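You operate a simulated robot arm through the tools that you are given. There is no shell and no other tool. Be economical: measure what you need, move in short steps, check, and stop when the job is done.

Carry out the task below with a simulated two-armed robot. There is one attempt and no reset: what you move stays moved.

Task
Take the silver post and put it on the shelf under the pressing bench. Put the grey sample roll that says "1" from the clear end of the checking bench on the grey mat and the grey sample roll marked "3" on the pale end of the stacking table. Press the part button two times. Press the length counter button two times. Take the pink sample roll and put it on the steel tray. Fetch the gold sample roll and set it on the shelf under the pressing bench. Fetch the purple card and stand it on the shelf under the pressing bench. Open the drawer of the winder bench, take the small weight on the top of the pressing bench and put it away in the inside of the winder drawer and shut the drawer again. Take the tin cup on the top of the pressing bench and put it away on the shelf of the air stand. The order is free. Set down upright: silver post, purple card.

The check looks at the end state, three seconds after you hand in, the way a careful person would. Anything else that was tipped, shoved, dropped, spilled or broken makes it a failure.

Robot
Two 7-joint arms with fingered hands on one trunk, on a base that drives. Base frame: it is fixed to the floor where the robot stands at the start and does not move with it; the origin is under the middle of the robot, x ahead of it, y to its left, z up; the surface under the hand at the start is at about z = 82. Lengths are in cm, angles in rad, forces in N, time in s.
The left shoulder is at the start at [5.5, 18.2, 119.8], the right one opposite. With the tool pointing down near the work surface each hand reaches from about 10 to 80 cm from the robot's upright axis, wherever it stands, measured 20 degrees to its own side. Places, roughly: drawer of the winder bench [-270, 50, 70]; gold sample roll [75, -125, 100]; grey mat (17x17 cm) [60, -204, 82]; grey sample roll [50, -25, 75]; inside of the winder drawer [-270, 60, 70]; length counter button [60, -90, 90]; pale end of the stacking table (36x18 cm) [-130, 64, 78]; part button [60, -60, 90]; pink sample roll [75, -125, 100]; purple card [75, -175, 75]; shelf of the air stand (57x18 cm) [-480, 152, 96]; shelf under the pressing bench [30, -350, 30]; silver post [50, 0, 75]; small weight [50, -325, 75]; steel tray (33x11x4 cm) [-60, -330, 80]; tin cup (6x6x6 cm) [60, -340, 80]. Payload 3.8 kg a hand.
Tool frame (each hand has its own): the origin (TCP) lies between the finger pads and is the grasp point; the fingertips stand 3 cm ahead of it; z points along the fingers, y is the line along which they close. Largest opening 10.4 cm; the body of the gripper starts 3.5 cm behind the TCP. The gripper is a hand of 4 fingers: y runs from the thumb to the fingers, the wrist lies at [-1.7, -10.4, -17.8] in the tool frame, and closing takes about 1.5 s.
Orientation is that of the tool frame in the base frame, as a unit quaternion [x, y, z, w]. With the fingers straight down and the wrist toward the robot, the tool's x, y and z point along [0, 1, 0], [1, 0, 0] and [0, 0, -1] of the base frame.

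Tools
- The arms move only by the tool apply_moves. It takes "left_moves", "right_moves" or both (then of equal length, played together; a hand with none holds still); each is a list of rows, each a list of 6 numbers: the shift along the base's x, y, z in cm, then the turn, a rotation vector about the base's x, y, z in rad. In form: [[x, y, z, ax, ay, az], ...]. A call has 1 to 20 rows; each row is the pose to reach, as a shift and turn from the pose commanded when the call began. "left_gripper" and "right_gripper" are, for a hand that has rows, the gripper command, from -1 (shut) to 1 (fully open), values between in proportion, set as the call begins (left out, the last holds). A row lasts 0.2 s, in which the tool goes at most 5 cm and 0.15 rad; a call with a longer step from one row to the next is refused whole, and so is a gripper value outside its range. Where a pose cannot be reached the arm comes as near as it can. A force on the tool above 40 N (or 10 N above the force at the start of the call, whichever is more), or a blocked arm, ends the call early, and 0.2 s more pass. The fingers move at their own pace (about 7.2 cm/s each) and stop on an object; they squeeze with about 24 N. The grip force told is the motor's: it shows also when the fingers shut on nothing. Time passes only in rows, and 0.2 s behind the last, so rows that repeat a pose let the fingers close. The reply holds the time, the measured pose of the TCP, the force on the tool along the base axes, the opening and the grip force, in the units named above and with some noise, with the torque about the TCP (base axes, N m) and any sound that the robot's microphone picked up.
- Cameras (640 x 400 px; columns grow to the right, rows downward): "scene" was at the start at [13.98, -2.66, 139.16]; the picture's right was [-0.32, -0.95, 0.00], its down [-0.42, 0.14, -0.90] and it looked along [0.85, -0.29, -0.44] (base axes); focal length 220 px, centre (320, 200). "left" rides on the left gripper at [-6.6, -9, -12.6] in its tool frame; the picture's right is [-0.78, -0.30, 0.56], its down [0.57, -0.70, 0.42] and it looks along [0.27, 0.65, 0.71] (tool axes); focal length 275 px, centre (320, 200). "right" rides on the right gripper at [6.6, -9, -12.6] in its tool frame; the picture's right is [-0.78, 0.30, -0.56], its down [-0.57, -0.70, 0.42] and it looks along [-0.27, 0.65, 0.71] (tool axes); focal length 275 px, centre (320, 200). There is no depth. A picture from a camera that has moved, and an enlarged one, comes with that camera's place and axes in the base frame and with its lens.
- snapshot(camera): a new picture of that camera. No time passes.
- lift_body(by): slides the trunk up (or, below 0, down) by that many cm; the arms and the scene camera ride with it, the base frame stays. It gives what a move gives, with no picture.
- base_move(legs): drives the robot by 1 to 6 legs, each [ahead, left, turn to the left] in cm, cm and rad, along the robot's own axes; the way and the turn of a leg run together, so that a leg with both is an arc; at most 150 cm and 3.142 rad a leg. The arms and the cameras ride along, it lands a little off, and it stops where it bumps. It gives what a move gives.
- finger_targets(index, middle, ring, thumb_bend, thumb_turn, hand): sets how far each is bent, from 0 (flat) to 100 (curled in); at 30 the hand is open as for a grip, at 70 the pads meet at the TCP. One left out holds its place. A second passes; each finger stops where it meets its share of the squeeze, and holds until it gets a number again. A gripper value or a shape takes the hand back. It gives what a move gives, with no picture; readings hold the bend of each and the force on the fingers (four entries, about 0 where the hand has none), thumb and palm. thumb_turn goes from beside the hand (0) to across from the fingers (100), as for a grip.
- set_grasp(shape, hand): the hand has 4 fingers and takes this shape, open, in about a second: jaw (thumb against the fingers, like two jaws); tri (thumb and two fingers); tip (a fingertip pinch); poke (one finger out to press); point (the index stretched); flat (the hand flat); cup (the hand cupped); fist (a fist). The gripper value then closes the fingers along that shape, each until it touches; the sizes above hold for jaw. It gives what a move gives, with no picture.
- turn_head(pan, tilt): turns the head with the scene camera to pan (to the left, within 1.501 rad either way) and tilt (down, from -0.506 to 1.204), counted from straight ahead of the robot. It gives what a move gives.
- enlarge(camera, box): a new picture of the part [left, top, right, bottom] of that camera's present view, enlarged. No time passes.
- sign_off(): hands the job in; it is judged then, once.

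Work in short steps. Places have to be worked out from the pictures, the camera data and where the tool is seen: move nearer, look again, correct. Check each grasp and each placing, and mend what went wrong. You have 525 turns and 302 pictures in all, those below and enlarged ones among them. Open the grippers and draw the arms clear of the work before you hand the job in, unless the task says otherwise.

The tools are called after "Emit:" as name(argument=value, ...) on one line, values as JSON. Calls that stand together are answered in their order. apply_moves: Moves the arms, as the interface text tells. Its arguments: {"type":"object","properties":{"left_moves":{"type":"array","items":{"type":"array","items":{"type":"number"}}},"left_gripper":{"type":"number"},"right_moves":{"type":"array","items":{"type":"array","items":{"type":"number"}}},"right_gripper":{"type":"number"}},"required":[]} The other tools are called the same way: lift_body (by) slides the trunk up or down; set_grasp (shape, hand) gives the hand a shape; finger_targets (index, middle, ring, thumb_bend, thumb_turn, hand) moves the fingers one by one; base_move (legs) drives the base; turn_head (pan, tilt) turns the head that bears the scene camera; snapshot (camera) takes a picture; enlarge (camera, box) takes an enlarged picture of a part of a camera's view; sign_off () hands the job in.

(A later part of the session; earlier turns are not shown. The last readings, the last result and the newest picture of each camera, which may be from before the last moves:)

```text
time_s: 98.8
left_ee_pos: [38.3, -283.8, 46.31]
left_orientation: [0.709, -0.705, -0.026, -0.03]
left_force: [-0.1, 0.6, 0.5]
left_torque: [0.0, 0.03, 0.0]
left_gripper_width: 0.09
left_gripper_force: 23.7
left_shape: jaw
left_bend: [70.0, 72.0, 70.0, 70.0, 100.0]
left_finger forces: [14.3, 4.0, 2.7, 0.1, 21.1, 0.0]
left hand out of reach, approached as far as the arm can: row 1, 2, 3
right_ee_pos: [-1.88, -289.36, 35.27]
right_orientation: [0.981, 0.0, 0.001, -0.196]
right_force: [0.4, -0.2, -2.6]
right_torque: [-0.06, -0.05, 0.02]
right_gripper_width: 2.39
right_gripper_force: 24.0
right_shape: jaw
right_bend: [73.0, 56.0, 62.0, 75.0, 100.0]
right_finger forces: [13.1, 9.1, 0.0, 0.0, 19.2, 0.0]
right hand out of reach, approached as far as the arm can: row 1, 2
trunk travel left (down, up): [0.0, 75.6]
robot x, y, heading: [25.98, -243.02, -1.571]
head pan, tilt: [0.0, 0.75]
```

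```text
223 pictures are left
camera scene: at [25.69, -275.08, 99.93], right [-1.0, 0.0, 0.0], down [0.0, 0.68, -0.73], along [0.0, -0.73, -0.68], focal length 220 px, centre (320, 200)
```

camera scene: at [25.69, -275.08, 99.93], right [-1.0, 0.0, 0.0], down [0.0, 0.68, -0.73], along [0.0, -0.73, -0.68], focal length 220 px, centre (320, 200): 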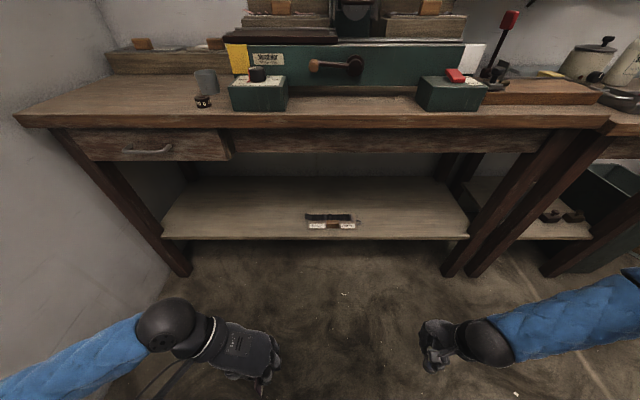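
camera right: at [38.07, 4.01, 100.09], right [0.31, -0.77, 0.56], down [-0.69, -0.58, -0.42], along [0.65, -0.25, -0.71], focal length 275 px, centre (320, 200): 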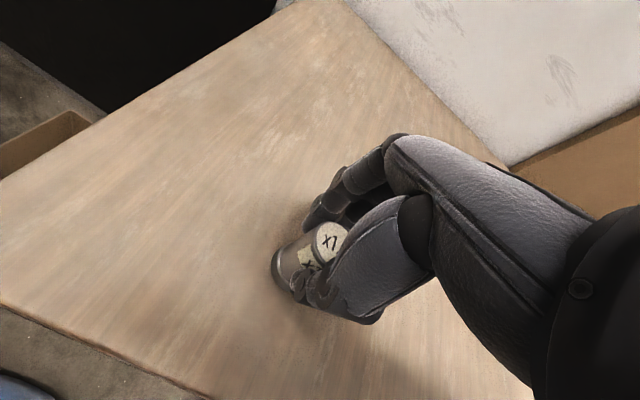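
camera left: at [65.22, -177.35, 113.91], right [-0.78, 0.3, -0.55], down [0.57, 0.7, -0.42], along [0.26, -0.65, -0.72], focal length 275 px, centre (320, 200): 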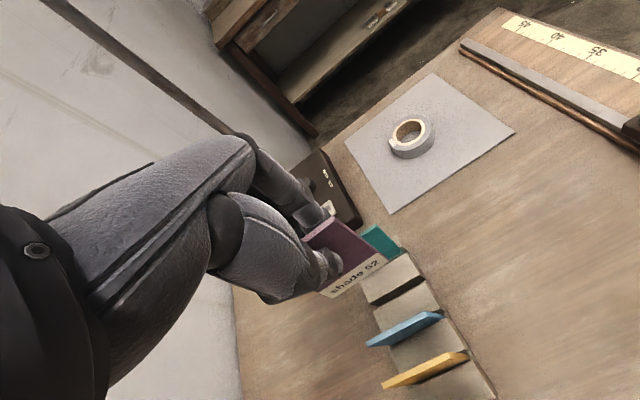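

Lowering also leaned the trunk forward and tipped the right hand. I straighten both tools and raise the right a bit, keeping clear of the bench.

Emit:
apply_moves(left_moves=[[0, 0, 0, -0.08, 0.006, -0.006], [0, 0, 0, -0.08, 0.006, -0.006], [0, 0, 0, -0.08, 0.006, -0.006], [0, 0, 0, -0.08, 0.006, -0.006]], right_moves=[[-1, 2, 2, -0.13, 0, 0], [-2, 4, 5, -0.26, 0, 0], [-3, 6, 8, -0.394, 0, 0], [-3, 6, 8, -0.394, 0, 0]])

Emit:
snapshot(camera="right")

Emit:
snapshot(camera="left")

```text
time_s: 99.8
left_ee_pos: [38.1, -283.71, 46.5]
left_orientation: [-0.706, 0.708, 0.0, -0.001]
left_force: [0.0, 0.1, 0.2]
left_torque: [0.01, 0.02, 0.0]
left_gripper_width: 0.08
left_gripper_force: 24.1
left_shape: jaw
left_bend: [70.0, 72.0, 70.0, 70.0, 100.0]
left_finger forces: [14.5, 3.9, 2.7, 0.1, 21.0, 0.0]
right_ee_pos: [-4.92, -283.15, 43.24]
right_orientation: [1.0, 0.001, 0.001, -0.001]
right_force: [0.3, 0.7, -2.3]
right_torque: [0.0, -0.01, 0.0]
right_gripper_width: 2.39
right_gripper_force: 24.1
right_shape: jaw
right_bend: [73.0, 56.0, 62.0, 75.0, 100.0]
right_finger forces: [12.9, 9.0, 0.1, 0.0, 19.9, 0.1]
trunk travel left (down, up): [0.0, 75.6]
robot x, y, heading: [25.89, -243.11, -1.571]
head pan, tilt: [0.0, 0.75]
```

```text
222 pictures are left
camera right: at [1.62, -274.24, 55.81], right [-0.78, -0.3, 0.56], down [-0.57, 0.7, -0.42], along [-0.26, -0.65, -0.72], focal length 275 px, centre (320, 200)
```

right: 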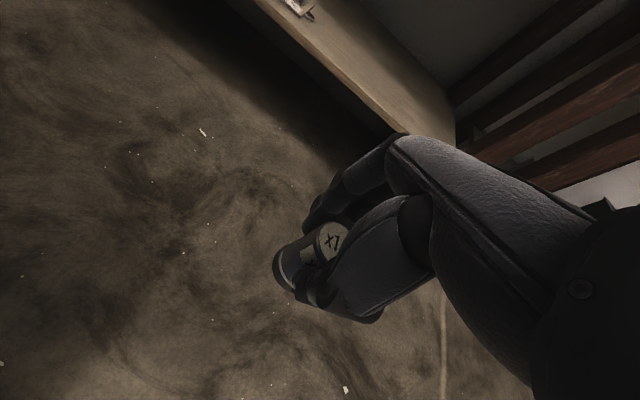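

```text
221 pictures are left
camera left: at [47.1, -277.08, 58.99], right [0.3, 0.78, -0.56], down [0.7, -0.57, -0.43], along [-0.65, -0.26, -0.71], focal length 275 px, centre (320, 200)
```

left: 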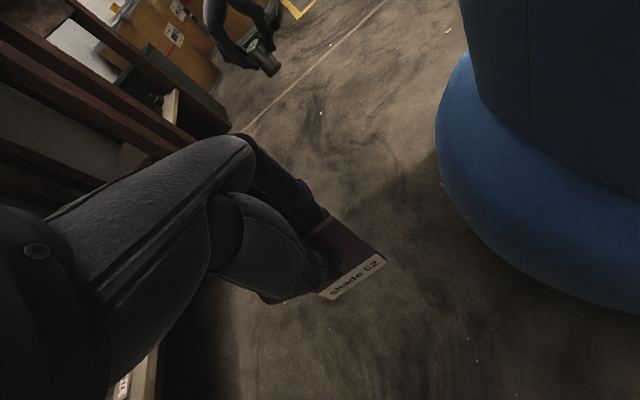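

Both are held well. I drive ahead 26 so the hands come to the shelf front.

Emit:
base_move(legs=[[26, 0, 0]])

Emit:
snapshot(camera="scene")

Emit:
snapshot(camera="right")

```text
time_s: 101.6
left_ee_pos: [38.46, -309.59, 46.52]
left_orientation: [0.709, -0.706, -0.001, 0.0]
left_force: [0.5, 0.8, -0.3]
left_torque: [-0.02, 0.03, 0.0]
left_gripper_width: 0.09
left_gripper_force: 24.1
left_shape: jaw
left_bend: [70.0, 72.0, 70.0, 70.0, 100.0]
left_finger forces: [14.4, 3.9, 2.6, 0.0, 20.9, 0.0]
right_ee_pos: [-4.72, -309.15, 43.27]
right_orientation: [1.0, 0.002, 0.0, -0.002]
right_force: [1.0, 0.0, -2.1]
right_torque: [-0.01, 0.0, 0.01]
right_gripper_width: 2.38
right_gripper_force: 23.7
right_shape: jaw
right_bend: [73.0, 56.0, 62.0, 75.0, 100.0]
right_finger forces: [13.0, 9.0, 0.0, 0.0, 19.8, 0.0]
trunk travel left (down, up): [0.0, 75.6]
robot x, y, heading: [26.17, -269.32, -1.562]
head pan, tilt: [0.0, 0.75]
```

```text
220 pictures are left
camera scene: at [25.88, -300.9, 99.94], right [-1.0, -0.01, 0.0], down [0.0, 0.68, -0.73], along [0.0, -0.73, -0.68], focal length 220 px, centre (320, 200)
```

scene: 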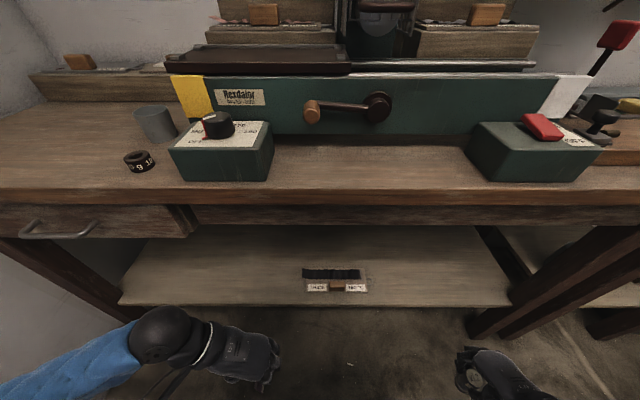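

```text
219 pictures are left
camera right: at [1.82, -300.2, 55.78], right [-0.77, -0.3, 0.56], down [-0.58, 0.7, -0.42], along [-0.26, -0.65, -0.72], focal length 275 px, centre (320, 200)
```

right: 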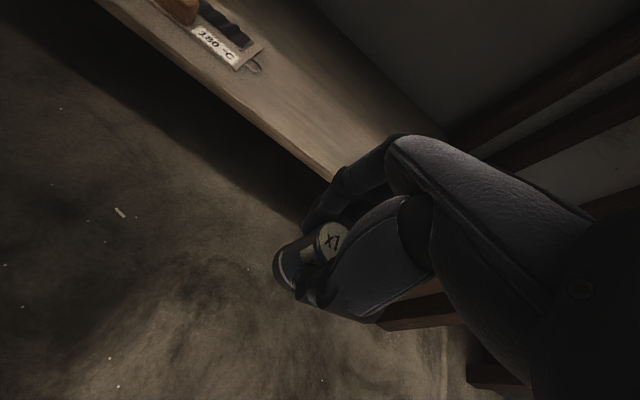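

Clear view: shelf z≈29, front edge y≈-329, free to the right of the tool. I move the right hand with the post in under the bench slowly.

Emit:
apply_moves(right_moves=[[0, -2, -1, 0, 0, 0], [0, -5, -2, 0, 0, 0], [0, -8, -3, 0, 0, 0], [0, -11, -3, 0, 0, 0], [0, -14, -3, 0, 0, 0], [0, -17, -3, 0, 0, 0], [0, -20, -3, 0, 0, 0], [0, -23, -3, 0, 0, 0], [0, -26, -3, 0, 0, 0], [0, -28, -3, 0, 0, 0]])

Emit:
snapshot(camera="scene")

Emit:
snapshot(camera="right")

```text
time_s: 103.8
left_ee_pos: [38.44, -309.56, 46.46]
left_orientation: [0.708, -0.707, 0.0, 0.001]
left_force: [-0.4, 0.4, -0.3]
left_torque: [0.0, -0.01, 0.0]
left_gripper_width: 0.08
left_gripper_force: 23.7
left_shape: jaw
left_bend: [70.0, 72.0, 70.0, 70.0, 100.0]
left_finger forces: [14.4, 4.0, 2.7, 0.1, 21.0, 0.0]
right_ee_pos: [-4.45, -337.03, 40.29]
right_orientation: [1.0, 0.004, 0.001, -0.002]
right_force: [0.7, -0.1, -2.0]
right_torque: [0.03, 0.0, 0.03]
right_gripper_width: 2.39
right_gripper_force: 24.2
right_shape: jaw
right_bend: [73.0, 56.0, 62.0, 75.0, 100.0]
right_finger forces: [12.9, 9.2, 0.0, 0.0, 19.7, 0.1]
trunk travel left (down, up): [0.0, 75.6]
robot x, y, heading: [26.01, -268.7, -1.572]
head pan, tilt: [0.0, 0.75]
```

```text
218 pictures are left
camera scene: at [25.87, -300.92, 99.93], right [-1.0, -0.01, 0.0], down [0.0, 0.68, -0.73], along [0.0, -0.73, -0.68], focal length 220 px, centre (320, 200)
```

scene: 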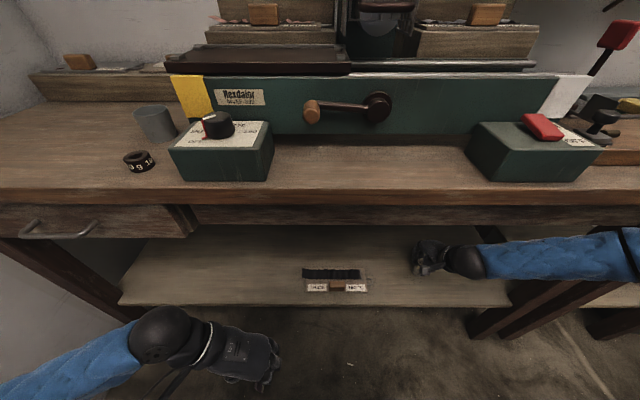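

```text
217 pictures are left
camera right: at [2.01, -328.18, 52.92], right [-0.77, -0.3, 0.55], down [-0.58, 0.7, -0.42], along [-0.26, -0.65, -0.72], focal length 275 px, centre (320, 200)
```

right: 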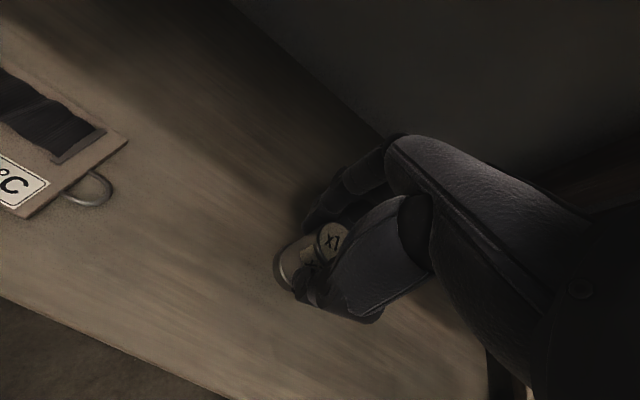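

The hand is over the shelf with the post. I lower in small steps watching for contact.

Emit:
apply_moves(right_moves=[[0, 0, -1.5, 0, 0, 0], [0, 0, -3, 0, 0, 0], [0, 0, -4, 0, 0, 0], [0, 0, -4.5, 0, 0, 0]])

Emit:
snapshot(camera="right")

```text
time_s: 104.8
left_ee_pos: [38.37, -309.5, 46.48]
left_orientation: [0.708, -0.706, -0.001, 0.0]
left_force: [-0.3, -0.3, -0.2]
left_torque: [-0.01, 0.0, 0.04]
left_gripper_width: 0.06
left_gripper_force: 24.1
left_shape: jaw
left_bend: [70.0, 72.0, 70.0, 70.0, 100.0]
left_finger forces: [14.4, 3.8, 2.7, 0.0, 21.0, 0.1]
right_ee_pos: [-4.65, -337.14, 35.7]
right_orientation: [1.0, 0.003, 0.0, -0.002]
right_force: [-0.7, 0.8, -2.2]
right_torque: [-0.04, 0.02, 0.0]
right_gripper_width: 2.39
right_gripper_force: 24.0
right_shape: jaw
right_bend: [73.0, 56.0, 62.0, 75.0, 100.0]
right_finger forces: [12.9, 9.2, 0.0, 0.0, 19.8, 0.1]
trunk travel left (down, up): [0.0, 75.6]
robot x, y, heading: [25.63, -268.93, -1.567]
head pan, tilt: [0.0, 0.75]
```

```text
216 pictures are left
camera right: at [1.83, -328.27, 48.35], right [-0.77, -0.3, 0.56], down [-0.58, 0.7, -0.42], along [-0.26, -0.65, -0.72], focal length 275 px, centre (320, 200)
```

right: 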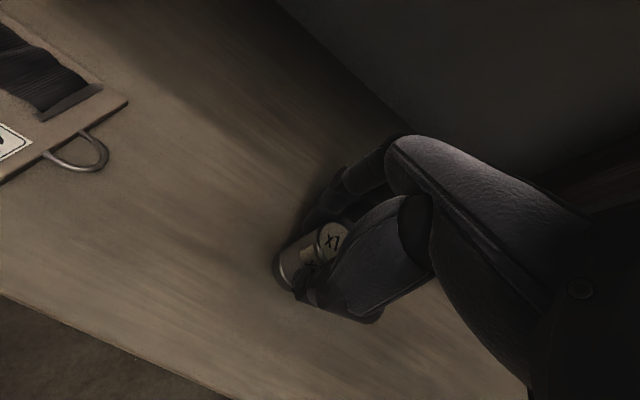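

Close to contact now; I continue in 0.3 cm steps.

Emit:
apply_moves(right_moves=[[0, 0, -0.3, 0, 0, 0], [0, 0, -0.6, 0, 0, 0], [0, 0, -0.9, 0, 0, 0], [0, 0, -0.9, 0, 0, 0]])

```text
time_s: 105.8
left_ee_pos: [38.38, -309.36, 46.58]
left_orientation: [0.708, -0.706, 0.0, 0.002]
left_force: [0.0, -0.3, 0.0]
left_torque: [0.0, 0.0, -0.01]
left_gripper_width: 0.09
left_gripper_force: 23.8
left_shape: jaw
left_bend: [70.0, 72.0, 70.0, 70.0, 100.0]
left_finger forces: [14.3, 3.9, 2.8, 0.0, 21.0, 0.0]
right_ee_pos: [-4.66, -337.24, 35.43]
right_orientation: [1.0, 0.003, 0.0, 0.002]
right_force: [-0.4, 3.9, 27.1]
right_torque: [0.02, 0.03, 0.0]
right_gripper_width: 2.62
right_gripper_force: 24.1
right_shape: jaw
right_bend: [74.0, 56.0, 62.0, 75.0, 100.0]
right_finger forces: [14.4, 10.5, 0.1, 0.1, 26.4, 0.0]
trunk travel left (down, up): [0.0, 75.6]
robot x, y, heading: [25.72, -268.89, -1.561]
head pan, tilt: [0.0, 0.75]
```

Contact: the post is on the shelf (z≈30). I relieve the push, open, and withdraw.

Emit:
apply_moves(right_moves=[[0, 0, 0.6, 0, 0, 0], [0, 0, 0.6, 0, 0, 0]])

Emit:
apply_moves(right_moves=[[0, 0, 0, 0, 0, 0], [0, 0, 0, 0, 0, 0], [0, 0, 0, 0, 0, 0], [0, 0, 0, 0, 0, 0], [0, 0, 0, 0, 0, 0], [0, 0, 0, 0, 0, 0], [0, 0, 0, 0, 0, 0]], right_gripper=1)

Emit:
snapshot(camera="right")

```text
time_s: 106.4
left_ee_pos: [38.39, -309.44, 46.42]
left_orientation: [0.707, -0.707, -0.001, 0.001]
left_force: [-0.5, 0.6, 0.1]
left_torque: [-0.01, 0.03, 0.02]
left_gripper_width: 0.09
left_gripper_force: 24.0
left_shape: jaw
left_bend: [70.0, 72.0, 70.0, 70.0, 100.0]
left_finger forces: [14.3, 3.9, 2.7, 0.1, 20.9, 0.1]
right_ee_pos: [-4.65, -337.02, 35.38]
right_orientation: [1.0, 0.004, 0.0, -0.003]
right_force: [0.4, -2.9, 5.8]
right_torque: [-0.2, 0.01, 0.01]
right_gripper_width: 2.54
right_gripper_force: 24.6
right_shape: jaw
right_bend: [73.0, 56.0, 62.0, 75.0, 100.0]
right_finger forces: [15.4, 10.1, 0.0, 0.0, 20.2, 0.1]
trunk travel left (down, up): [0.0, 75.6]
robot x, y, heading: [25.8, -268.97, -1.565]
head pan, tilt: [0.0, 0.75]
```

```text
time_s: 108.0
left_ee_pos: [38.4, -309.39, 46.36]
left_orientation: [-0.707, 0.707, 0.0, -0.001]
left_force: [-0.5, -0.2, -0.8]
left_torque: [0.0, 0.01, 0.03]
left_gripper_width: 0.06
left_gripper_force: 24.2
left_shape: jaw
left_bend: [70.0, 72.0, 70.0, 70.0, 100.0]
left_finger forces: [14.3, 3.8, 2.7, 0.1, 20.9, 0.0]
right_ee_pos: [-4.63, -337.04, 35.59]
right_orientation: [1.0, 0.003, 0.0, -0.002]
right_force: [-0.2, 0.6, -0.4]
right_torque: [0.02, -0.04, 0.02]
right_gripper_width: 10.37
right_gripper_force: 0.1
right_shape: jaw
right_bend: [30.0, 30.0, 30.0, 30.0, 97.0]
right_finger forces: [0.0, 0.0, 0.0, 0.0, 0.0, 0.1]
trunk travel left (down, up): [0.0, 75.6]
robot x, y, heading: [25.55, -268.72, -1.567]
head pan, tilt: [0.0, 0.75]
```

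```text
215 pictures are left
camera right: at [1.87, -328.22, 48.11], right [-0.77, -0.3, 0.56], down [-0.58, 0.7, -0.42], along [-0.26, -0.65, -0.72], focal length 275 px, centre (320, 200)
```

right: 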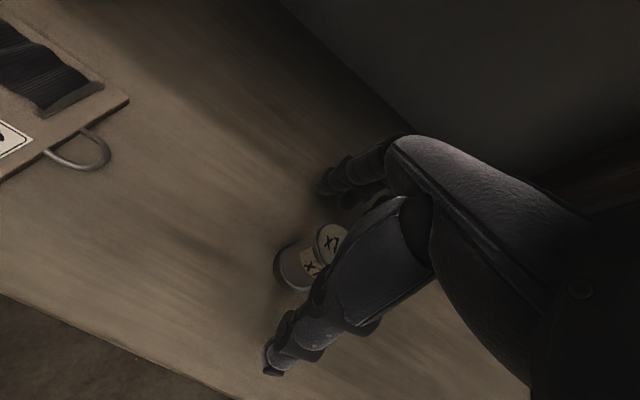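

The post stands upright. I raise 6.5 cm to clear its top, then pull out.

Emit:
apply_moves(right_moves=[[0, 0, 2, 0, 0, 0], [0, 0, 4.5, 0, 0, 0], [0, 0, 6.5, 0, 0, 0], [0, 2, 6.5, 0, 0, 0], [0, 6, 6.5, 0, 0, 0], [0, 10, 6.5, 0, 0, 0], [0, 14, 6.5, 0, 0, 0], [0, 18, 6.5, 0, 0, 0], [0, 22, 6.5, 0, 0, 0], [0, 26, 6.5, 0, 0, 0], [0, 29, 6.5, 0, 0, 0]])

Emit:
snapshot(camera="scene")

```text
time_s: 110.4
left_ee_pos: [38.34, -309.5, 46.54]
left_orientation: [0.708, -0.706, 0.0, 0.001]
left_force: [-0.1, 0.0, 0.8]
left_torque: [0.0, 0.0, 0.0]
left_gripper_width: 0.08
left_gripper_force: 24.4
left_shape: jaw
left_bend: [70.0, 72.0, 70.0, 70.0, 100.0]
left_finger forces: [14.4, 3.9, 2.7, 0.0, 21.0, 0.1]
right_ee_pos: [-4.61, -307.7, 41.81]
right_orientation: [1.0, 0.002, 0.001, -0.002]
right_force: [-0.3, 0.3, 0.3]
right_torque: [0.01, 0.0, 0.04]
right_gripper_width: 10.36
right_gripper_force: 0.1
right_shape: jaw
right_bend: [30.0, 30.0, 30.0, 30.0, 97.0]
right_finger forces: [0.1, 0.0, 0.1, 0.0, 0.0, 0.0]
trunk travel left (down, up): [0.0, 75.6]
robot x, y, heading: [25.78, -269.5, -1.57]
head pan, tilt: [0.0, 0.75]
```

```text
214 pictures are left
camera scene: at [25.89, -300.91, 99.94], right [-1.0, -0.01, 0.0], down [0.0, 0.68, -0.73], along [0.0, -0.73, -0.68], focal length 220 px, centre (320, 200)
```

scene: 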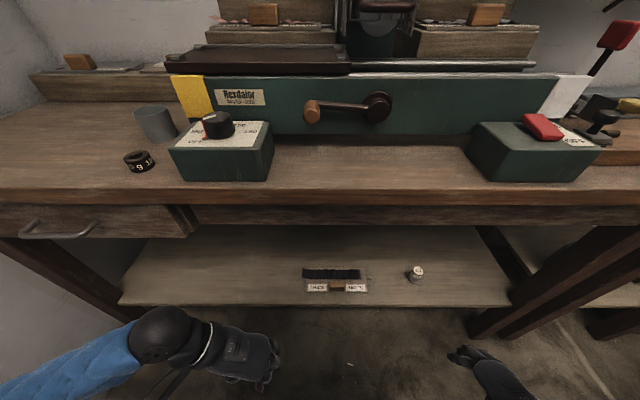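

The post stands fine. Now the left hand with the card goes in over the left part of the shelf.

Emit:
apply_moves(left_moves=[[1, -2, -1, 0, 0, 0], [2, -5, -2, 0, 0, 0], [3, -8, -3, 0, 0, 0], [4, -11, -4, 0, 0, 0], [5, -14, -4, 0, 0, 0], [6, -17, -4, 0, 0, 0], [7, -20, -4, 0, 0, 0], [8, -23, -4, 0, 0, 0], [8, -26, -4, 0, 0, 0], [8, -28.5, -4, 0, 0, 0]])

Emit:
snapshot(camera="scene")

Emit:
snapshot(camera="left")

```text
time_s: 112.6
left_ee_pos: [46.43, -338.03, 42.47]
left_orientation: [0.707, -0.707, -0.002, 0.001]
left_force: [0.3, 0.2, 0.4]
left_torque: [0.02, -0.05, 0.0]
left_gripper_width: 0.07
left_gripper_force: 23.8
left_shape: jaw
left_bend: [70.0, 72.0, 70.0, 70.0, 100.0]
left_finger forces: [14.4, 4.0, 2.6, 0.0, 21.0, 0.0]
right_ee_pos: [-4.63, -307.77, 41.84]
right_orientation: [1.0, 0.003, -0.001, -0.001]
right_force: [0.2, 0.1, -0.5]
right_torque: [-0.02, -0.01, 0.0]
right_gripper_width: 10.37
right_gripper_force: 0.2
right_shape: jaw
right_bend: [30.0, 30.0, 30.0, 30.0, 97.0]
right_finger forces: [0.0, 0.0, 0.0, 0.0, 0.0, 0.0]
trunk travel left (down, up): [0.0, 75.6]
robot x, y, heading: [26.04, -268.49, -1.565]
head pan, tilt: [0.0, 0.75]
```

```text
213 pictures are left
camera scene: at [25.89, -300.9, 99.94], right [-1.0, -0.01, 0.0], down [0.0, 0.68, -0.73], along [0.0, -0.73, -0.68], focal length 220 px, centre (320, 200)
```

scene: 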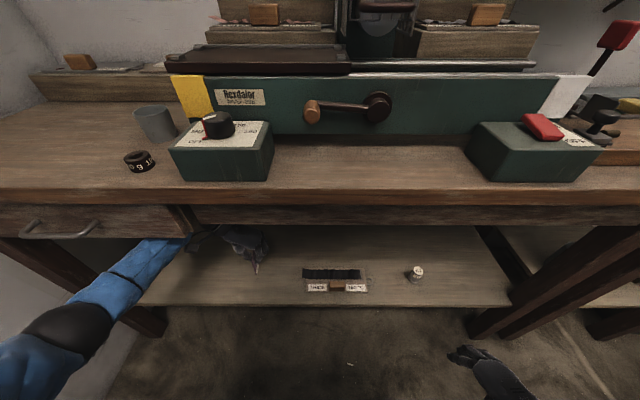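

```text
212 pictures are left
camera left: at [55.4, -331.43, 55.05], right [0.29, 0.78, -0.56], down [0.7, -0.57, -0.43], along [-0.65, -0.27, -0.71], focal length 275 px, centre (320, 200)
```

left: 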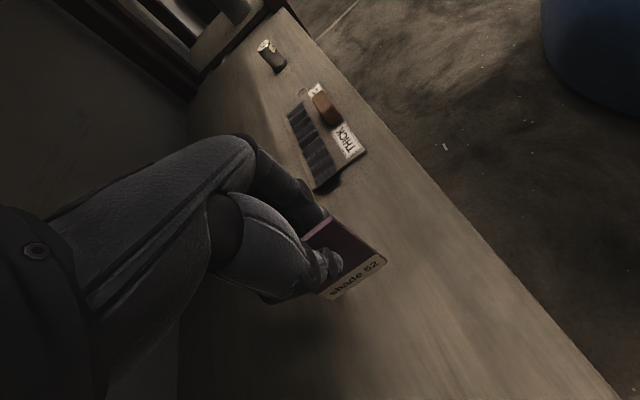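

The card hangs free over the shelf. I lower 4.3 cm first.

Emit:
apply_moves(left_moves=[[0, 0, -1.5, 0, 0, 0], [0, 0, -3, 0, 0, 0], [0, 0, -4, 0, 0, 0], [0, 0, -4.3, 0, 0, 0], [0, 0, -4.3, 0, 0, 0]])

Emit:
enlarge(camera="left", box=[260, 180, 440, 330])

Emit:
enlarge(camera="scene", box=[190, 210, 310, 310])

```text
time_s: 113.8
left_ee_pos: [46.36, -337.95, 38.14]
left_orientation: [0.708, -0.707, 0.0, 0.001]
left_force: [-0.3, -0.1, 0.6]
left_torque: [0.01, 0.04, 0.0]
left_gripper_width: 0.08
left_gripper_force: 24.4
left_shape: jaw
left_bend: [70.0, 72.0, 70.0, 70.0, 100.0]
left_finger forces: [14.4, 3.9, 2.8, 0.0, 21.0, 0.0]
right_ee_pos: [-4.66, -307.86, 42.0]
right_orientation: [1.0, 0.003, 0.0, -0.001]
right_force: [0.4, -0.1, 1.0]
right_torque: [-0.01, -0.02, 0.01]
right_gripper_width: 10.35
right_gripper_force: 0.0
right_shape: jaw
right_bend: [30.0, 30.0, 30.0, 30.0, 97.0]
right_finger forces: [0.1, 0.1, 0.1, 0.0, 0.0, 0.0]
trunk travel left (down, up): [0.0, 75.6]
robot x, y, heading: [25.87, -268.76, -1.572]
head pan, tilt: [0.0, 0.75]
```

```text
2.67 times, centred on (350, 255) of left
camera zoom: at [55.36, -331.31, 50.65], right [0.29, 0.78, -0.56], down [0.7, -0.57, -0.43], along [-0.65, -0.27, -0.71], focal length 734 px, centre (240, 53)
```

zoom: 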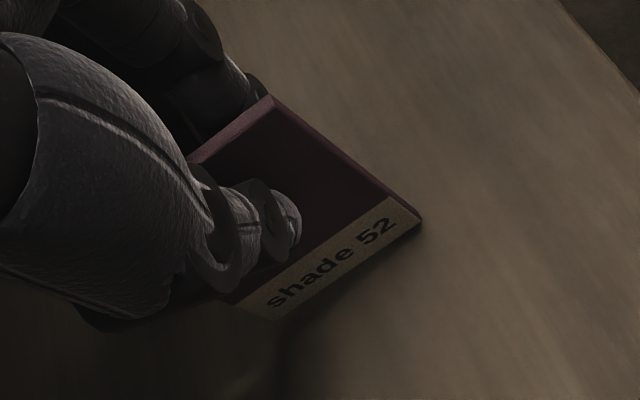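

```text
4.00 times, centred on (250, 260) of scene
camera zoom: at [25.88, -300.91, 99.94], right [-1.0, -0.01, 0.0], down [0.0, 0.68, -0.73], along [0.0, -0.73, -0.68], focal length 882 px, centre (600, -40)
```

zoom: 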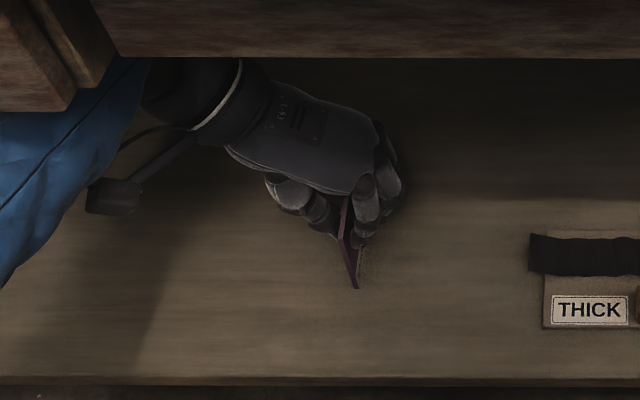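

I check the card's verticality with a tighter zoom.

Emit:
enlarge(camera="scene", box=[235, 250, 275, 285])

```text
11.43 times, centred on (255, 268) of scene
camera zoom: at [25.88, -300.91, 99.94], right [-1.0, -0.01, 0.0], down [0.0, 0.68, -0.73], along [0.0, -0.73, -0.68], focal length 2520 px, centre (1063, -571)
```

zoom: 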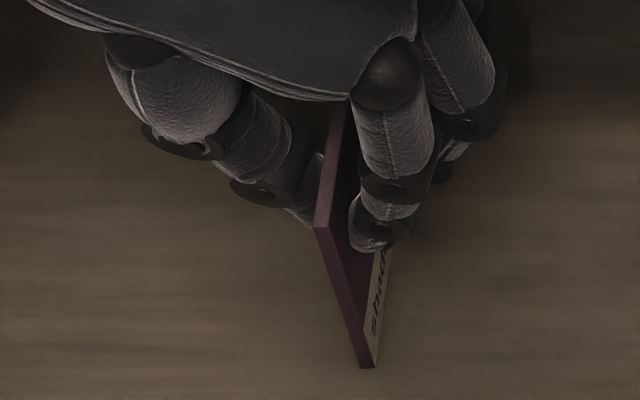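

The card is vertical within ~1.5°, its bottom about 1 cm above the shelf. I lower by small steps.

Emit:
apply_moves(left_moves=[[0, 0, -0.3, 0, 0, 0], [0, 0, -0.6, 0, 0, 0], [0, 0, -0.6, 0, 0, 0]])

Emit:
apply_moves(left_moves=[[0, 0, -0.3, 0, 0, 0], [0, 0, -0.3, 0, 0, 0]])

```text
time_s: 114.6
left_ee_pos: [46.49, -338.15, 37.7]
left_orientation: [0.708, -0.707, -0.001, 0.003]
left_force: [-0.1, 0.6, 6.1]
left_torque: [0.06, 0.03, 0.02]
left_gripper_width: 0.11
left_gripper_force: 23.9
left_shape: jaw
left_bend: [70.0, 72.0, 70.0, 70.0, 100.0]
left_finger forces: [15.1, 4.0, 2.8, 0.0, 22.4, 0.0]
right_ee_pos: [-4.79, -307.73, 41.93]
right_orientation: [1.0, 0.002, 0.0, -0.002]
right_force: [0.7, -0.4, 0.1]
right_torque: [0.03, -0.04, 0.01]
right_gripper_width: 10.39
right_gripper_force: 0.0
right_shape: jaw
right_bend: [30.0, 30.0, 30.0, 30.0, 97.0]
right_finger forces: [0.1, 0.0, 0.0, 0.0, 0.0, 0.1]
trunk travel left (down, up): [0.0, 75.6]
robot x, y, heading: [25.67, -268.89, -1.561]
head pan, tilt: [0.0, 0.75]
```

```text
time_s: 115.2
left_ee_pos: [46.35, -338.04, 37.53]
left_orientation: [0.708, -0.706, 0.001, 0.003]
left_force: [-0.3, -0.7, 18.8]
left_torque: [0.03, 0.0, 0.0]
left_gripper_width: 0.12
left_gripper_force: 23.9
left_shape: jaw
left_bend: [70.0, 72.0, 70.0, 70.0, 100.0]
left_finger forces: [16.2, 5.1, 3.2, 0.0, 25.3, 0.0]
right_ee_pos: [-4.67, -307.77, 41.89]
right_orientation: [1.0, 0.002, 0.0, 0.0]
right_force: [1.1, 0.4, -0.6]
right_torque: [0.0, -0.01, 0.03]
right_gripper_width: 10.36
right_gripper_force: 0.1
right_shape: jaw
right_bend: [30.0, 30.0, 30.0, 30.0, 97.0]
right_finger forces: [0.1, 0.0, 0.0, 0.0, 0.1, 0.0]
trunk travel left (down, up): [0.0, 75.6]
robot x, y, heading: [25.96, -268.69, -1.567]
head pan, tilt: [0.0, 0.75]
```

Firm contact. I relieve most of the push and open gradually to about 2.5 cm, then look.

Emit:
apply_moves(left_moves=[[0, 0, 0.25, 0, 0, 0], [0, 0, 0.25, 0, 0, 0]])

Emit:
apply_moves(left_moves=[[0, 0, 0, 0, 0, 0], [0, 0, 0, 0, 0, 0], [0, 0, 0, 0, 0, 0]], left_gripper=-0.55)

Emit:
enlarge(camera="scene", box=[235, 240, 285, 290])

Emit:
enlarge(camera="left", box=[260, 180, 440, 330])

```text
time_s: 115.8
left_ee_pos: [46.32, -338.07, 37.6]
left_orientation: [0.709, -0.706, 0.001, 0.001]
left_force: [0.6, -5.7, 12.3]
left_torque: [-0.12, 0.02, 0.01]
left_gripper_width: 0.09
left_gripper_force: 23.4
left_shape: jaw
left_bend: [70.0, 72.0, 70.0, 70.0, 100.0]
left_finger forces: [16.2, 4.8, 3.0, 0.0, 24.7, 0.0]
right_ee_pos: [-4.69, -307.71, 41.9]
right_orientation: [1.0, 0.002, 0.0, -0.002]
right_force: [-0.4, 1.0, 0.5]
right_torque: [0.0, -0.03, -0.02]
right_gripper_width: 10.38
right_gripper_force: 0.1
right_shape: jaw
right_bend: [30.0, 30.0, 30.0, 30.0, 97.0]
right_finger forces: [0.0, 0.1, 0.0, 0.1, 0.1, 0.0]
trunk travel left (down, up): [0.0, 75.6]
robot x, y, heading: [26.11, -268.62, -1.567]
head pan, tilt: [0.0, 0.75]
```

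```text
time_s: 116.6
left_ee_pos: [46.48, -337.73, 37.45]
left_orientation: [0.707, -0.707, -0.001, 0.0]
left_force: [0.8, 0.8, 0.3]
left_torque: [0.02, 0.0, 0.0]
left_gripper_width: 2.32
left_gripper_force: 0.1
left_shape: jaw
left_bend: [73.0, 57.0, 56.0, 74.0, 100.0]
left_finger forces: [0.0, 0.1, 0.0, 0.0, 0.0, 0.1]
right_ee_pos: [-4.78, -307.73, 41.82]
right_orientation: [1.0, 0.002, 0.0, -0.003]
right_force: [-1.0, -0.4, -0.1]
right_torque: [0.01, 0.0, 0.0]
right_gripper_width: 10.37
right_gripper_force: 0.0
right_shape: jaw
right_bend: [30.0, 30.0, 30.0, 30.0, 97.0]
right_finger forces: [0.1, 0.0, 0.0, 0.0, 0.1, 0.0]
trunk travel left (down, up): [0.0, 75.6]
robot x, y, heading: [26.26, -269.21, -1.562]
head pan, tilt: [0.0, 0.75]
```

```text
8.00 times, centred on (260, 265) of scene
camera zoom: at [25.88, -300.9, 99.93], right [-1.0, -0.01, 0.0], down [0.0, 0.68, -0.73], along [0.0, -0.73, -0.68], focal length 1764 px, centre (800, -320)
```

zoom: 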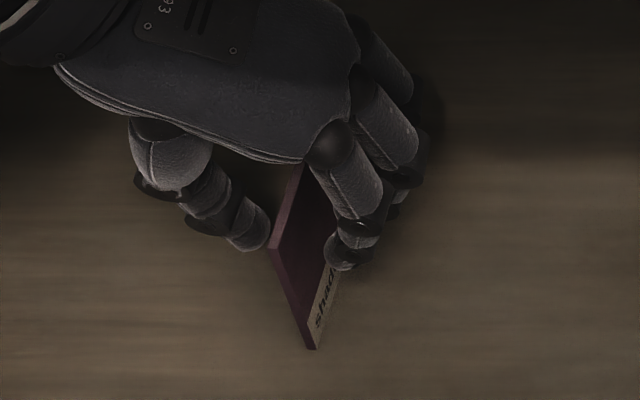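

```text
2.67 times, centred on (350, 255) of left
camera zoom: at [55.38, -331.21, 49.97], right [0.29, 0.78, -0.56], down [0.7, -0.57, -0.43], along [-0.65, -0.27, -0.71], focal length 734 px, centre (240, 53)
```

zoom: 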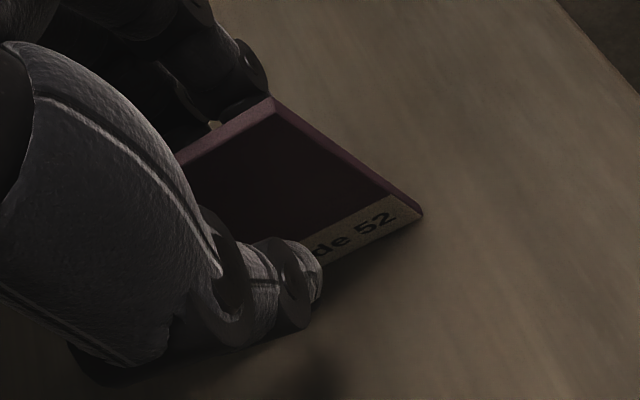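

It remains vertical with the fingers off. I open further and lift straight up clear of it.

Emit:
apply_moves(left_moves=[[0, 0, 0, 0, 0, 0], [0, 0, 0, 0, 0, 0], [0, 0, 0, 0, 0, 0], [0, 0, 1, 0, 0, 0], [0, 0, 2.5, 0, 0, 0], [0, 0, 4, 0, 0, 0], [0, 0, 6, 0, 0, 0], [0, 0, 7.5, 0, 0, 0]], left_gripper=0.2)

Emit:
enlarge(camera="scene", box=[190, 210, 310, 310])

```text
time_s: 118.4
left_ee_pos: [46.45, -337.79, 44.81]
left_orientation: [0.708, -0.707, -0.003, -0.002]
left_force: [-0.6, 0.2, -0.4]
left_torque: [0.0, 0.01, -0.01]
left_gripper_width: 6.2
left_gripper_force: 0.0
left_shape: jaw
left_bend: [73.0, 41.0, 37.0, 64.0, 99.0]
left_finger forces: [0.0, 0.0, 0.0, 0.0, 0.0, 0.1]
right_ee_pos: [-4.68, -307.85, 41.85]
right_orientation: [1.0, 0.003, 0.0, -0.002]
right_force: [0.5, 0.0, 0.1]
right_torque: [0.01, -0.01, -0.01]
right_gripper_width: 10.37
right_gripper_force: 0.0
right_shape: jaw
right_bend: [30.0, 30.0, 30.0, 30.0, 97.0]
right_finger forces: [0.1, 0.0, 0.0, 0.0, 0.0, 0.1]
trunk travel left (down, up): [0.0, 75.6]
robot x, y, heading: [26.03, -269.14, -1.567]
head pan, tilt: [0.0, 0.75]
```

```text
4.00 times, centred on (250, 260) of scene
camera zoom: at [25.92, -301.0, 99.88], right [-1.0, -0.01, 0.0], down [0.0, 0.68, -0.73], along [0.0, -0.73, -0.68], focal length 882 px, centre (600, -40)
```

zoom: 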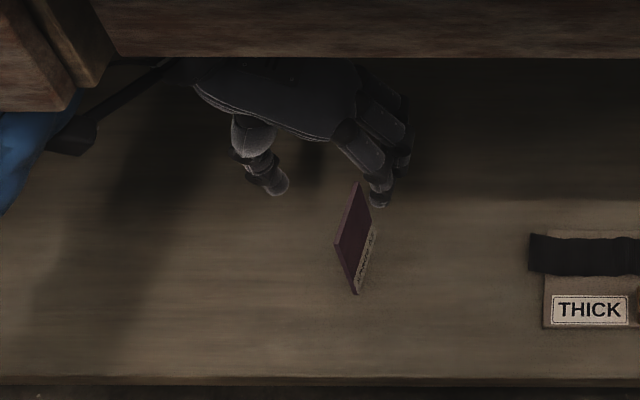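

The card stands on its own. I withdraw the left hand straight back.

Emit:
apply_moves(left_moves=[[0, 2, 0, 0, 0, 0], [0, 6, 0, 0, 0, 0], [0, 10, 0, 0, 0, 0], [0, 14, 0, 0, 0, 0], [-1, 18, 0, 0, 0, 0], [-3, 22, 0, 0, 0, 0], [-5, 26, 0, 0, 0, 0], [-7, 30, 0, 0, 0, 0]])

Emit:
snapshot(camera="scene")

```text
time_s: 120.2
left_ee_pos: [39.2, -307.8, 45.15]
left_orientation: [0.708, -0.706, 0.0, 0.002]
left_force: [-0.5, -0.3, 0.0]
left_torque: [-0.02, -0.02, 0.01]
left_gripper_width: 6.2
left_gripper_force: 0.1
left_shape: jaw
left_bend: [73.0, 41.0, 37.0, 63.0, 99.0]
left_finger forces: [0.0, 0.0, 0.0, 0.0, 0.0, 0.0]
right_ee_pos: [-4.65, -307.84, 41.89]
right_orientation: [1.0, 0.002, 0.0, -0.001]
right_force: [0.7, 0.1, 1.2]
right_torque: [0.02, 0.01, -0.02]
right_gripper_width: 10.36
right_gripper_force: 0.1
right_shape: jaw
right_bend: [30.0, 30.0, 30.0, 30.0, 97.0]
right_finger forces: [0.0, 0.1, 0.0, 0.0, 0.0, 0.0]
trunk travel left (down, up): [0.0, 75.6]
robot x, y, heading: [25.85, -268.99, -1.567]
head pan, tilt: [0.0, 0.75]
```

```text
205 pictures are left
camera scene: at [25.88, -300.9, 99.94], right [-1.0, -0.01, 0.0], down [0.0, 0.68, -0.73], along [0.0, -0.73, -0.68], focal length 220 px, centre (320, 200)
```

scene: 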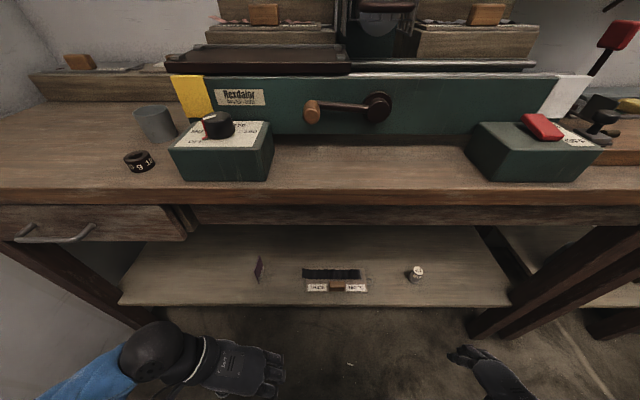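

Both items stand on the shelf. I back out, raise the trunk, then move off to fetch the pink and gold rolls.

Emit:
base_move(legs=[[-34, 0, 0]])

Emit:
lift_body(by=35)

Emit:
base_move(legs=[[0, -38, 0], [0, 0, 1.567]])

```text
time_s: 122.6
left_ee_pos: [37.87, -275.73, 45.06]
left_orientation: [-0.701, 0.713, 0.001, -0.001]
left_force: [-0.8, 0.5, 0.7]
left_torque: [-0.03, 0.03, -0.01]
left_gripper_width: 6.19
left_gripper_force: 0.0
left_shape: jaw
left_bend: [73.0, 41.0, 37.0, 63.0, 99.0]
left_finger forces: [0.0, 0.1, 0.0, 0.0, 0.0, 0.0]
right_ee_pos: [-6.08, -274.81, 41.81]
right_orientation: [1.0, -0.008, 0.0, -0.002]
right_force: [-0.3, -0.7, 1.1]
right_torque: [-0.01, 0.01, -0.02]
right_gripper_width: 10.36
right_gripper_force: 0.0
right_shape: jaw
right_bend: [30.0, 30.0, 30.0, 30.0, 97.0]
right_finger forces: [0.0, 0.2, 0.0, 0.1, 0.0, 0.0]
trunk travel left (down, up): [0.0, 75.6]
robot x, y, heading: [25.3, -236.98, -1.583]
head pan, tilt: [0.0, 0.75]
stopped in leg 1: the robot was blocked; the commanded pose is now the measured one
```

```text
time_s: 126.0
left_ee_pos: [37.82, -275.75, 80.06]
left_orientation: [-0.7, 0.714, 0.001, -0.001]
left_force: [0.0, 0.4, 0.5]
left_torque: [-0.01, -0.03, 0.03]
left_gripper_width: 6.21
left_gripper_force: 0.1
left_shape: jaw
left_bend: [73.0, 41.0, 37.0, 63.0, 99.0]
left_finger forces: [0.0, 0.1, 0.1, 0.0, 0.0, 0.0]
right_ee_pos: [-6.14, -275.29, 82.02]
right_orientation: [0.997, -0.008, 0.0, 0.078]
right_force: [0.1, -0.2, 0.9]
right_torque: [-0.04, -0.03, -0.01]
right_gripper_width: 10.39
right_gripper_force: 0.0
right_shape: jaw
right_bend: [30.0, 30.0, 30.0, 30.0, 97.0]
right_finger forces: [0.1, 0.1, 0.0, 0.0, 0.1, 0.0]
trunk travel left (down, up): [-35.0, 40.6]
robot x, y, heading: [25.54, -236.53, -1.588]
head pan, tilt: [0.0, 0.75]
```

```text
time_s: 132.2
left_ee_pos: [26.45, -223.85, 80.12]
left_orientation: [1.0, -0.013, 0.0, 0.003]
left_force: [0.1, 0.0, 0.0]
left_torque: [0.0, -0.02, -0.01]
left_gripper_width: 6.21
left_gripper_force: 0.1
left_shape: jaw
left_bend: [73.0, 41.0, 37.0, 63.0, 99.0]
left_finger forces: [0.0, 0.0, 0.0, 0.0, 0.0, 0.0]
right_ee_pos: [25.64, -267.77, 82.09]
right_orientation: [0.714, 0.696, 0.056, 0.056]
right_force: [-0.3, -0.3, 1.0]
right_torque: [-0.03, -0.02, -0.01]
right_gripper_width: 10.38
right_gripper_force: 0.1
right_shape: jaw
right_bend: [30.0, 30.0, 30.0, 30.0, 97.0]
right_finger forces: [0.0, 0.1, 0.0, 0.1, 0.0, 0.0]
trunk travel left (down, up): [-35.0, 40.6]
robot x, y, heading: [-12.96, -235.44, -0.031]
head pan, tilt: [0.0, 0.75]
```

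The base was blocked at the end of backing out (probably a light bump); I must check the bench. First I raise both hands and restore their normal orientation.

Emit:
apply_moves(left_moves=[[0, 0, 3, 0, 0, 0.14], [0, 0, 6, 0, 0, 0.28], [0, 0, 9, 0, 0, 0.42], [0, 0, 12, 0, 0, 0.56], [0, 0, 15, 0, 0, 0.7], [0, 0, 18, 0, 0, 0.84], [0, 0, 21, 0, 0, 0.98], [0, 0, 24, 0, 0, 1.12], [0, 0, 27, 0, 0, 1.26], [0, 0, 30, 0, 0, 1.4], [0, 0, 32, 0, 0, 1.54], [0, 0, 32, 0, 0, 1.58]], right_moves=[[0, 0, 3, 0, 0.08, 0.0], [0, 0, 6, 0, 0.158, 0.025], [0, 0, 9, 0, 0.158, 0.025], [0, 0, 12, 0, 0.158, 0.025], [0, 0, 15, 0, 0.158, 0.025], [0, 0, 18, 0, 0.158, 0.025], [0, 0, 21, 0, 0.158, 0.025], [0, 0, 24, 0, 0.158, 0.025], [0, 0, 27, 0, 0.158, 0.025], [0, 0, 30, 0, 0.158, 0.025], [0, 0, 32, 0, 0.158, 0.025], [0, 0, 32, 0, 0.158, 0.025]], left_gripper=1)

Emit:
turn_head(pan=0.5, tilt=0.5)

Emit:
snapshot(camera="scene")

```text
time_s: 134.8
left_ee_pos: [26.4, -224.04, 112.23]
left_orientation: [0.713, 0.701, 0.001, 0.0]
left_force: [-0.5, 0.0, 0.5]
left_torque: [-0.03, -0.01, 0.0]
left_gripper_width: 10.38
left_gripper_force: 0.1
left_shape: jaw
left_bend: [30.0, 30.0, 30.0, 30.0, 97.0]
left_finger forces: [0.1, 0.0, 0.0, 0.0, 0.1, 0.0]
right_ee_pos: [25.67, -267.95, 114.18]
right_orientation: [0.708, 0.706, -0.001, 0.002]
right_force: [0.0, 0.3, -0.3]
right_torque: [0.02, 0.01, 0.03]
right_gripper_width: 10.39
right_gripper_force: 0.1
right_shape: jaw
right_bend: [30.0, 30.0, 30.0, 30.0, 97.0]
right_finger forces: [0.1, 0.0, 0.0, 0.0, 0.0, 0.0]
right hand out of reach, approached as far as the arm can: row 6, 7
trunk travel left (down, up): [-35.0, 40.6]
robot x, y, heading: [-12.97, -235.85, -0.024]
head pan, tilt: [0.0, 0.75]
```

```text
time_s: 135.8
left_ee_pos: [26.4, -223.98, 112.25]
left_orientation: [0.714, 0.7, 0.002, 0.001]
left_force: [1.2, -0.2, 0.6]
left_torque: [0.0, 0.02, 0.02]
left_gripper_width: 10.36
left_gripper_force: 0.0
left_shape: jaw
left_bend: [30.0, 30.0, 30.0, 30.0, 97.0]
left_finger forces: [0.0, 0.0, 0.1, 0.0, 0.0, 0.1]
right_ee_pos: [25.73, -267.92, 114.26]
right_orientation: [0.707, 0.707, -0.001, 0.002]
right_force: [0.0, -0.5, -0.3]
right_torque: [0.04, 0.0, -0.03]
right_gripper_width: 10.37
right_gripper_force: 0.0
right_shape: jaw
right_bend: [30.0, 30.0, 30.0, 30.0, 97.0]
right_finger forces: [0.0, 0.1, 0.1, 0.0, 0.0, 0.1]
trunk travel left (down, up): [-35.0, 40.6]
robot x, y, heading: [-12.8, -235.9, -0.027]
head pan, tilt: [0.499, 0.499]
```

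```text
204 pictures are left
camera scene: at [0.55, -231.65, 138.75], right [0.46, -0.89, 0.0], down [-0.43, -0.22, -0.88], along [0.78, 0.4, -0.48], focal length 220 px, centre (320, 200)
```

scene: 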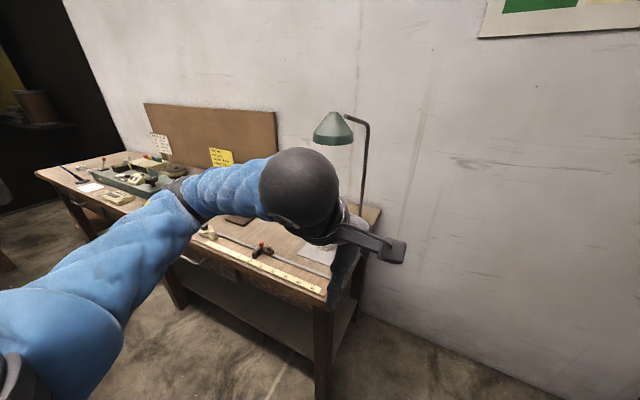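

Everything on the bench looks in place. I drive to the rolls rack.

Emit:
base_move(legs=[[0, 0, 0.027], [14, 98, 0]])

Emit:
turn_head(pan=0.1, tilt=0.65)

Emit:
snapshot(camera="scene")

```text
time_s: 141.3
left_ee_pos: [38.99, -122.21, 112.25]
left_orientation: [0.699, 0.715, 0.002, 0.0]
left_force: [-0.4, 1.1, -0.4]
left_torque: [-0.02, 0.03, 0.0]
left_gripper_width: 10.38
left_gripper_force: 0.0
left_shape: jaw
left_bend: [30.0, 30.0, 30.0, 30.0, 97.0]
left_finger forces: [0.0, 0.0, 0.0, 0.0, 0.1, 0.0]
right_ee_pos: [39.76, -166.26, 114.19]
right_orientation: [0.692, 0.722, -0.001, 0.002]
right_force: [0.2, -0.4, -1.5]
right_torque: [0.01, 0.02, 0.0]
right_gripper_width: 10.4
right_gripper_force: 0.2
right_shape: jaw
right_bend: [30.0, 30.0, 30.0, 30.0, 97.0]
right_finger forces: [0.0, 0.0, 0.0, 0.1, 0.0, 0.0]
trunk travel left (down, up): [-35.0, 40.6]
robot x, y, heading: [0.47, -136.11, 0.017]
head pan, tilt: [0.499, 0.499]
```

```text
time_s: 142.2
left_ee_pos: [38.86, -122.3, 112.18]
left_orientation: [0.698, 0.716, 0.002, 0.0]
left_force: [-0.3, -0.4, 0.2]
left_torque: [0.03, -0.02, 0.02]
left_gripper_width: 10.34
left_gripper_force: 0.1
left_shape: jaw
left_bend: [30.0, 30.0, 30.0, 30.0, 97.0]
left_finger forces: [0.0, 0.0, 0.1, 0.0, 0.2, 0.0]
right_ee_pos: [39.84, -166.18, 114.25]
right_orientation: [0.692, 0.722, -0.002, 0.002]
right_force: [0.5, 0.6, -0.1]
right_torque: [0.02, 0.0, 0.0]
right_gripper_width: 10.38
right_gripper_force: 0.0
right_shape: jaw
right_bend: [30.0, 30.0, 30.0, 30.0, 97.0]
right_finger forces: [0.0, 0.1, 0.1, 0.0, 0.0, 0.1]
trunk travel left (down, up): [-35.0, 40.6]
robot x, y, heading: [0.22, -136.03, 0.015]
head pan, tilt: [0.099, 0.649]
```

```text
203 pictures are left
camera scene: at [14.05, -134.53, 137.42], right [0.12, -0.99, 0.0], down [-0.6, -0.07, -0.8], along [0.79, 0.09, -0.6], focal length 220 px, centre (320, 200)
```

scene: 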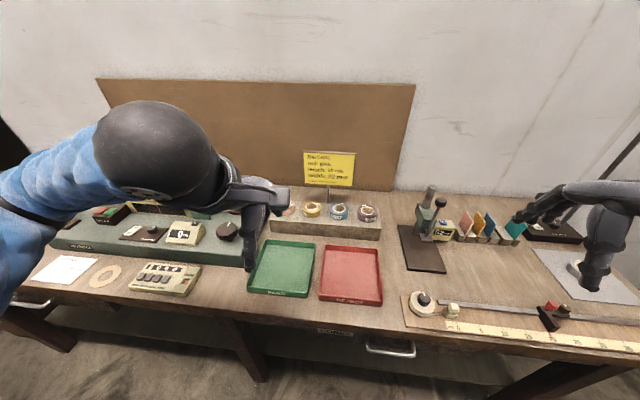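

Gold is around [69,-126]. I zoom, and bring the left hand nearer for its camera.

Emit:
apply_moves(left_moves=[[4, 0, 0, 0, 0, 0], [8, 0, 0, 0, 0, 0], [12, 0, 0, 0, 0, 0], [16, 0, 0, 0, 0, 0]])

Emit:
enlarge(camera="scene", box=[250, 170, 410, 270])

Emit:
snapshot(camera="left")

```text
time_s: 143.2
left_ee_pos: [54.95, -122.42, 112.39]
left_orientation: [0.699, 0.715, 0.001, 0.0]
left_force: [-0.4, 0.0, -0.3]
left_torque: [0.01, 0.01, -0.01]
left_gripper_width: 10.37
left_gripper_force: 0.1
left_shape: jaw
left_bend: [30.0, 30.0, 30.0, 30.0, 97.0]
left_finger forces: [0.0, 0.1, 0.1, 0.0, 0.0, 0.1]
right_ee_pos: [39.91, -166.22, 114.05]
right_orientation: [0.692, 0.722, -0.001, 0.001]
right_force: [-0.3, 0.5, -0.7]
right_torque: [-0.01, 0.03, -0.02]
right_gripper_width: 10.37
right_gripper_force: 0.0
right_shape: jaw
right_bend: [30.0, 30.0, 30.0, 30.0, 97.0]
right_finger forces: [0.1, 0.1, 0.0, 0.1, 0.1, 0.1]
trunk travel left (down, up): [-35.0, 40.6]
robot x, y, heading: [0.16, -136.16, 0.014]
head pan, tilt: [0.099, 0.649]
```

```text
4.00 times, centred on (330, 220) of scene
camera zoom: at [14.12, -134.57, 137.41], right [0.12, -0.99, 0.0], down [-0.6, -0.07, -0.8], along [0.79, 0.09, -0.61], focal length 882 px, centre (280, 120)
```

zoom: 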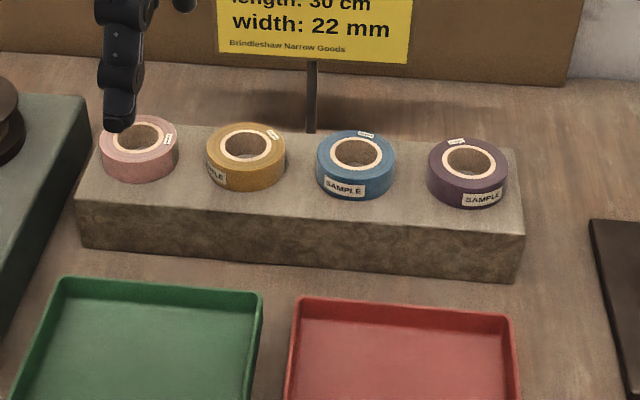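

```text
201 pictures are left
camera left: at [46.12, -129.17, 124.86], right [-0.28, -0.78, -0.56], down [-0.71, 0.56, -0.43], along [0.64, 0.28, -0.71], focal length 275 px, centre (320, 200)
```

left: 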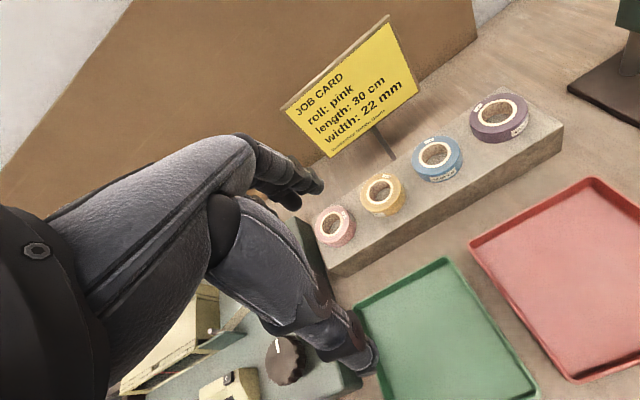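

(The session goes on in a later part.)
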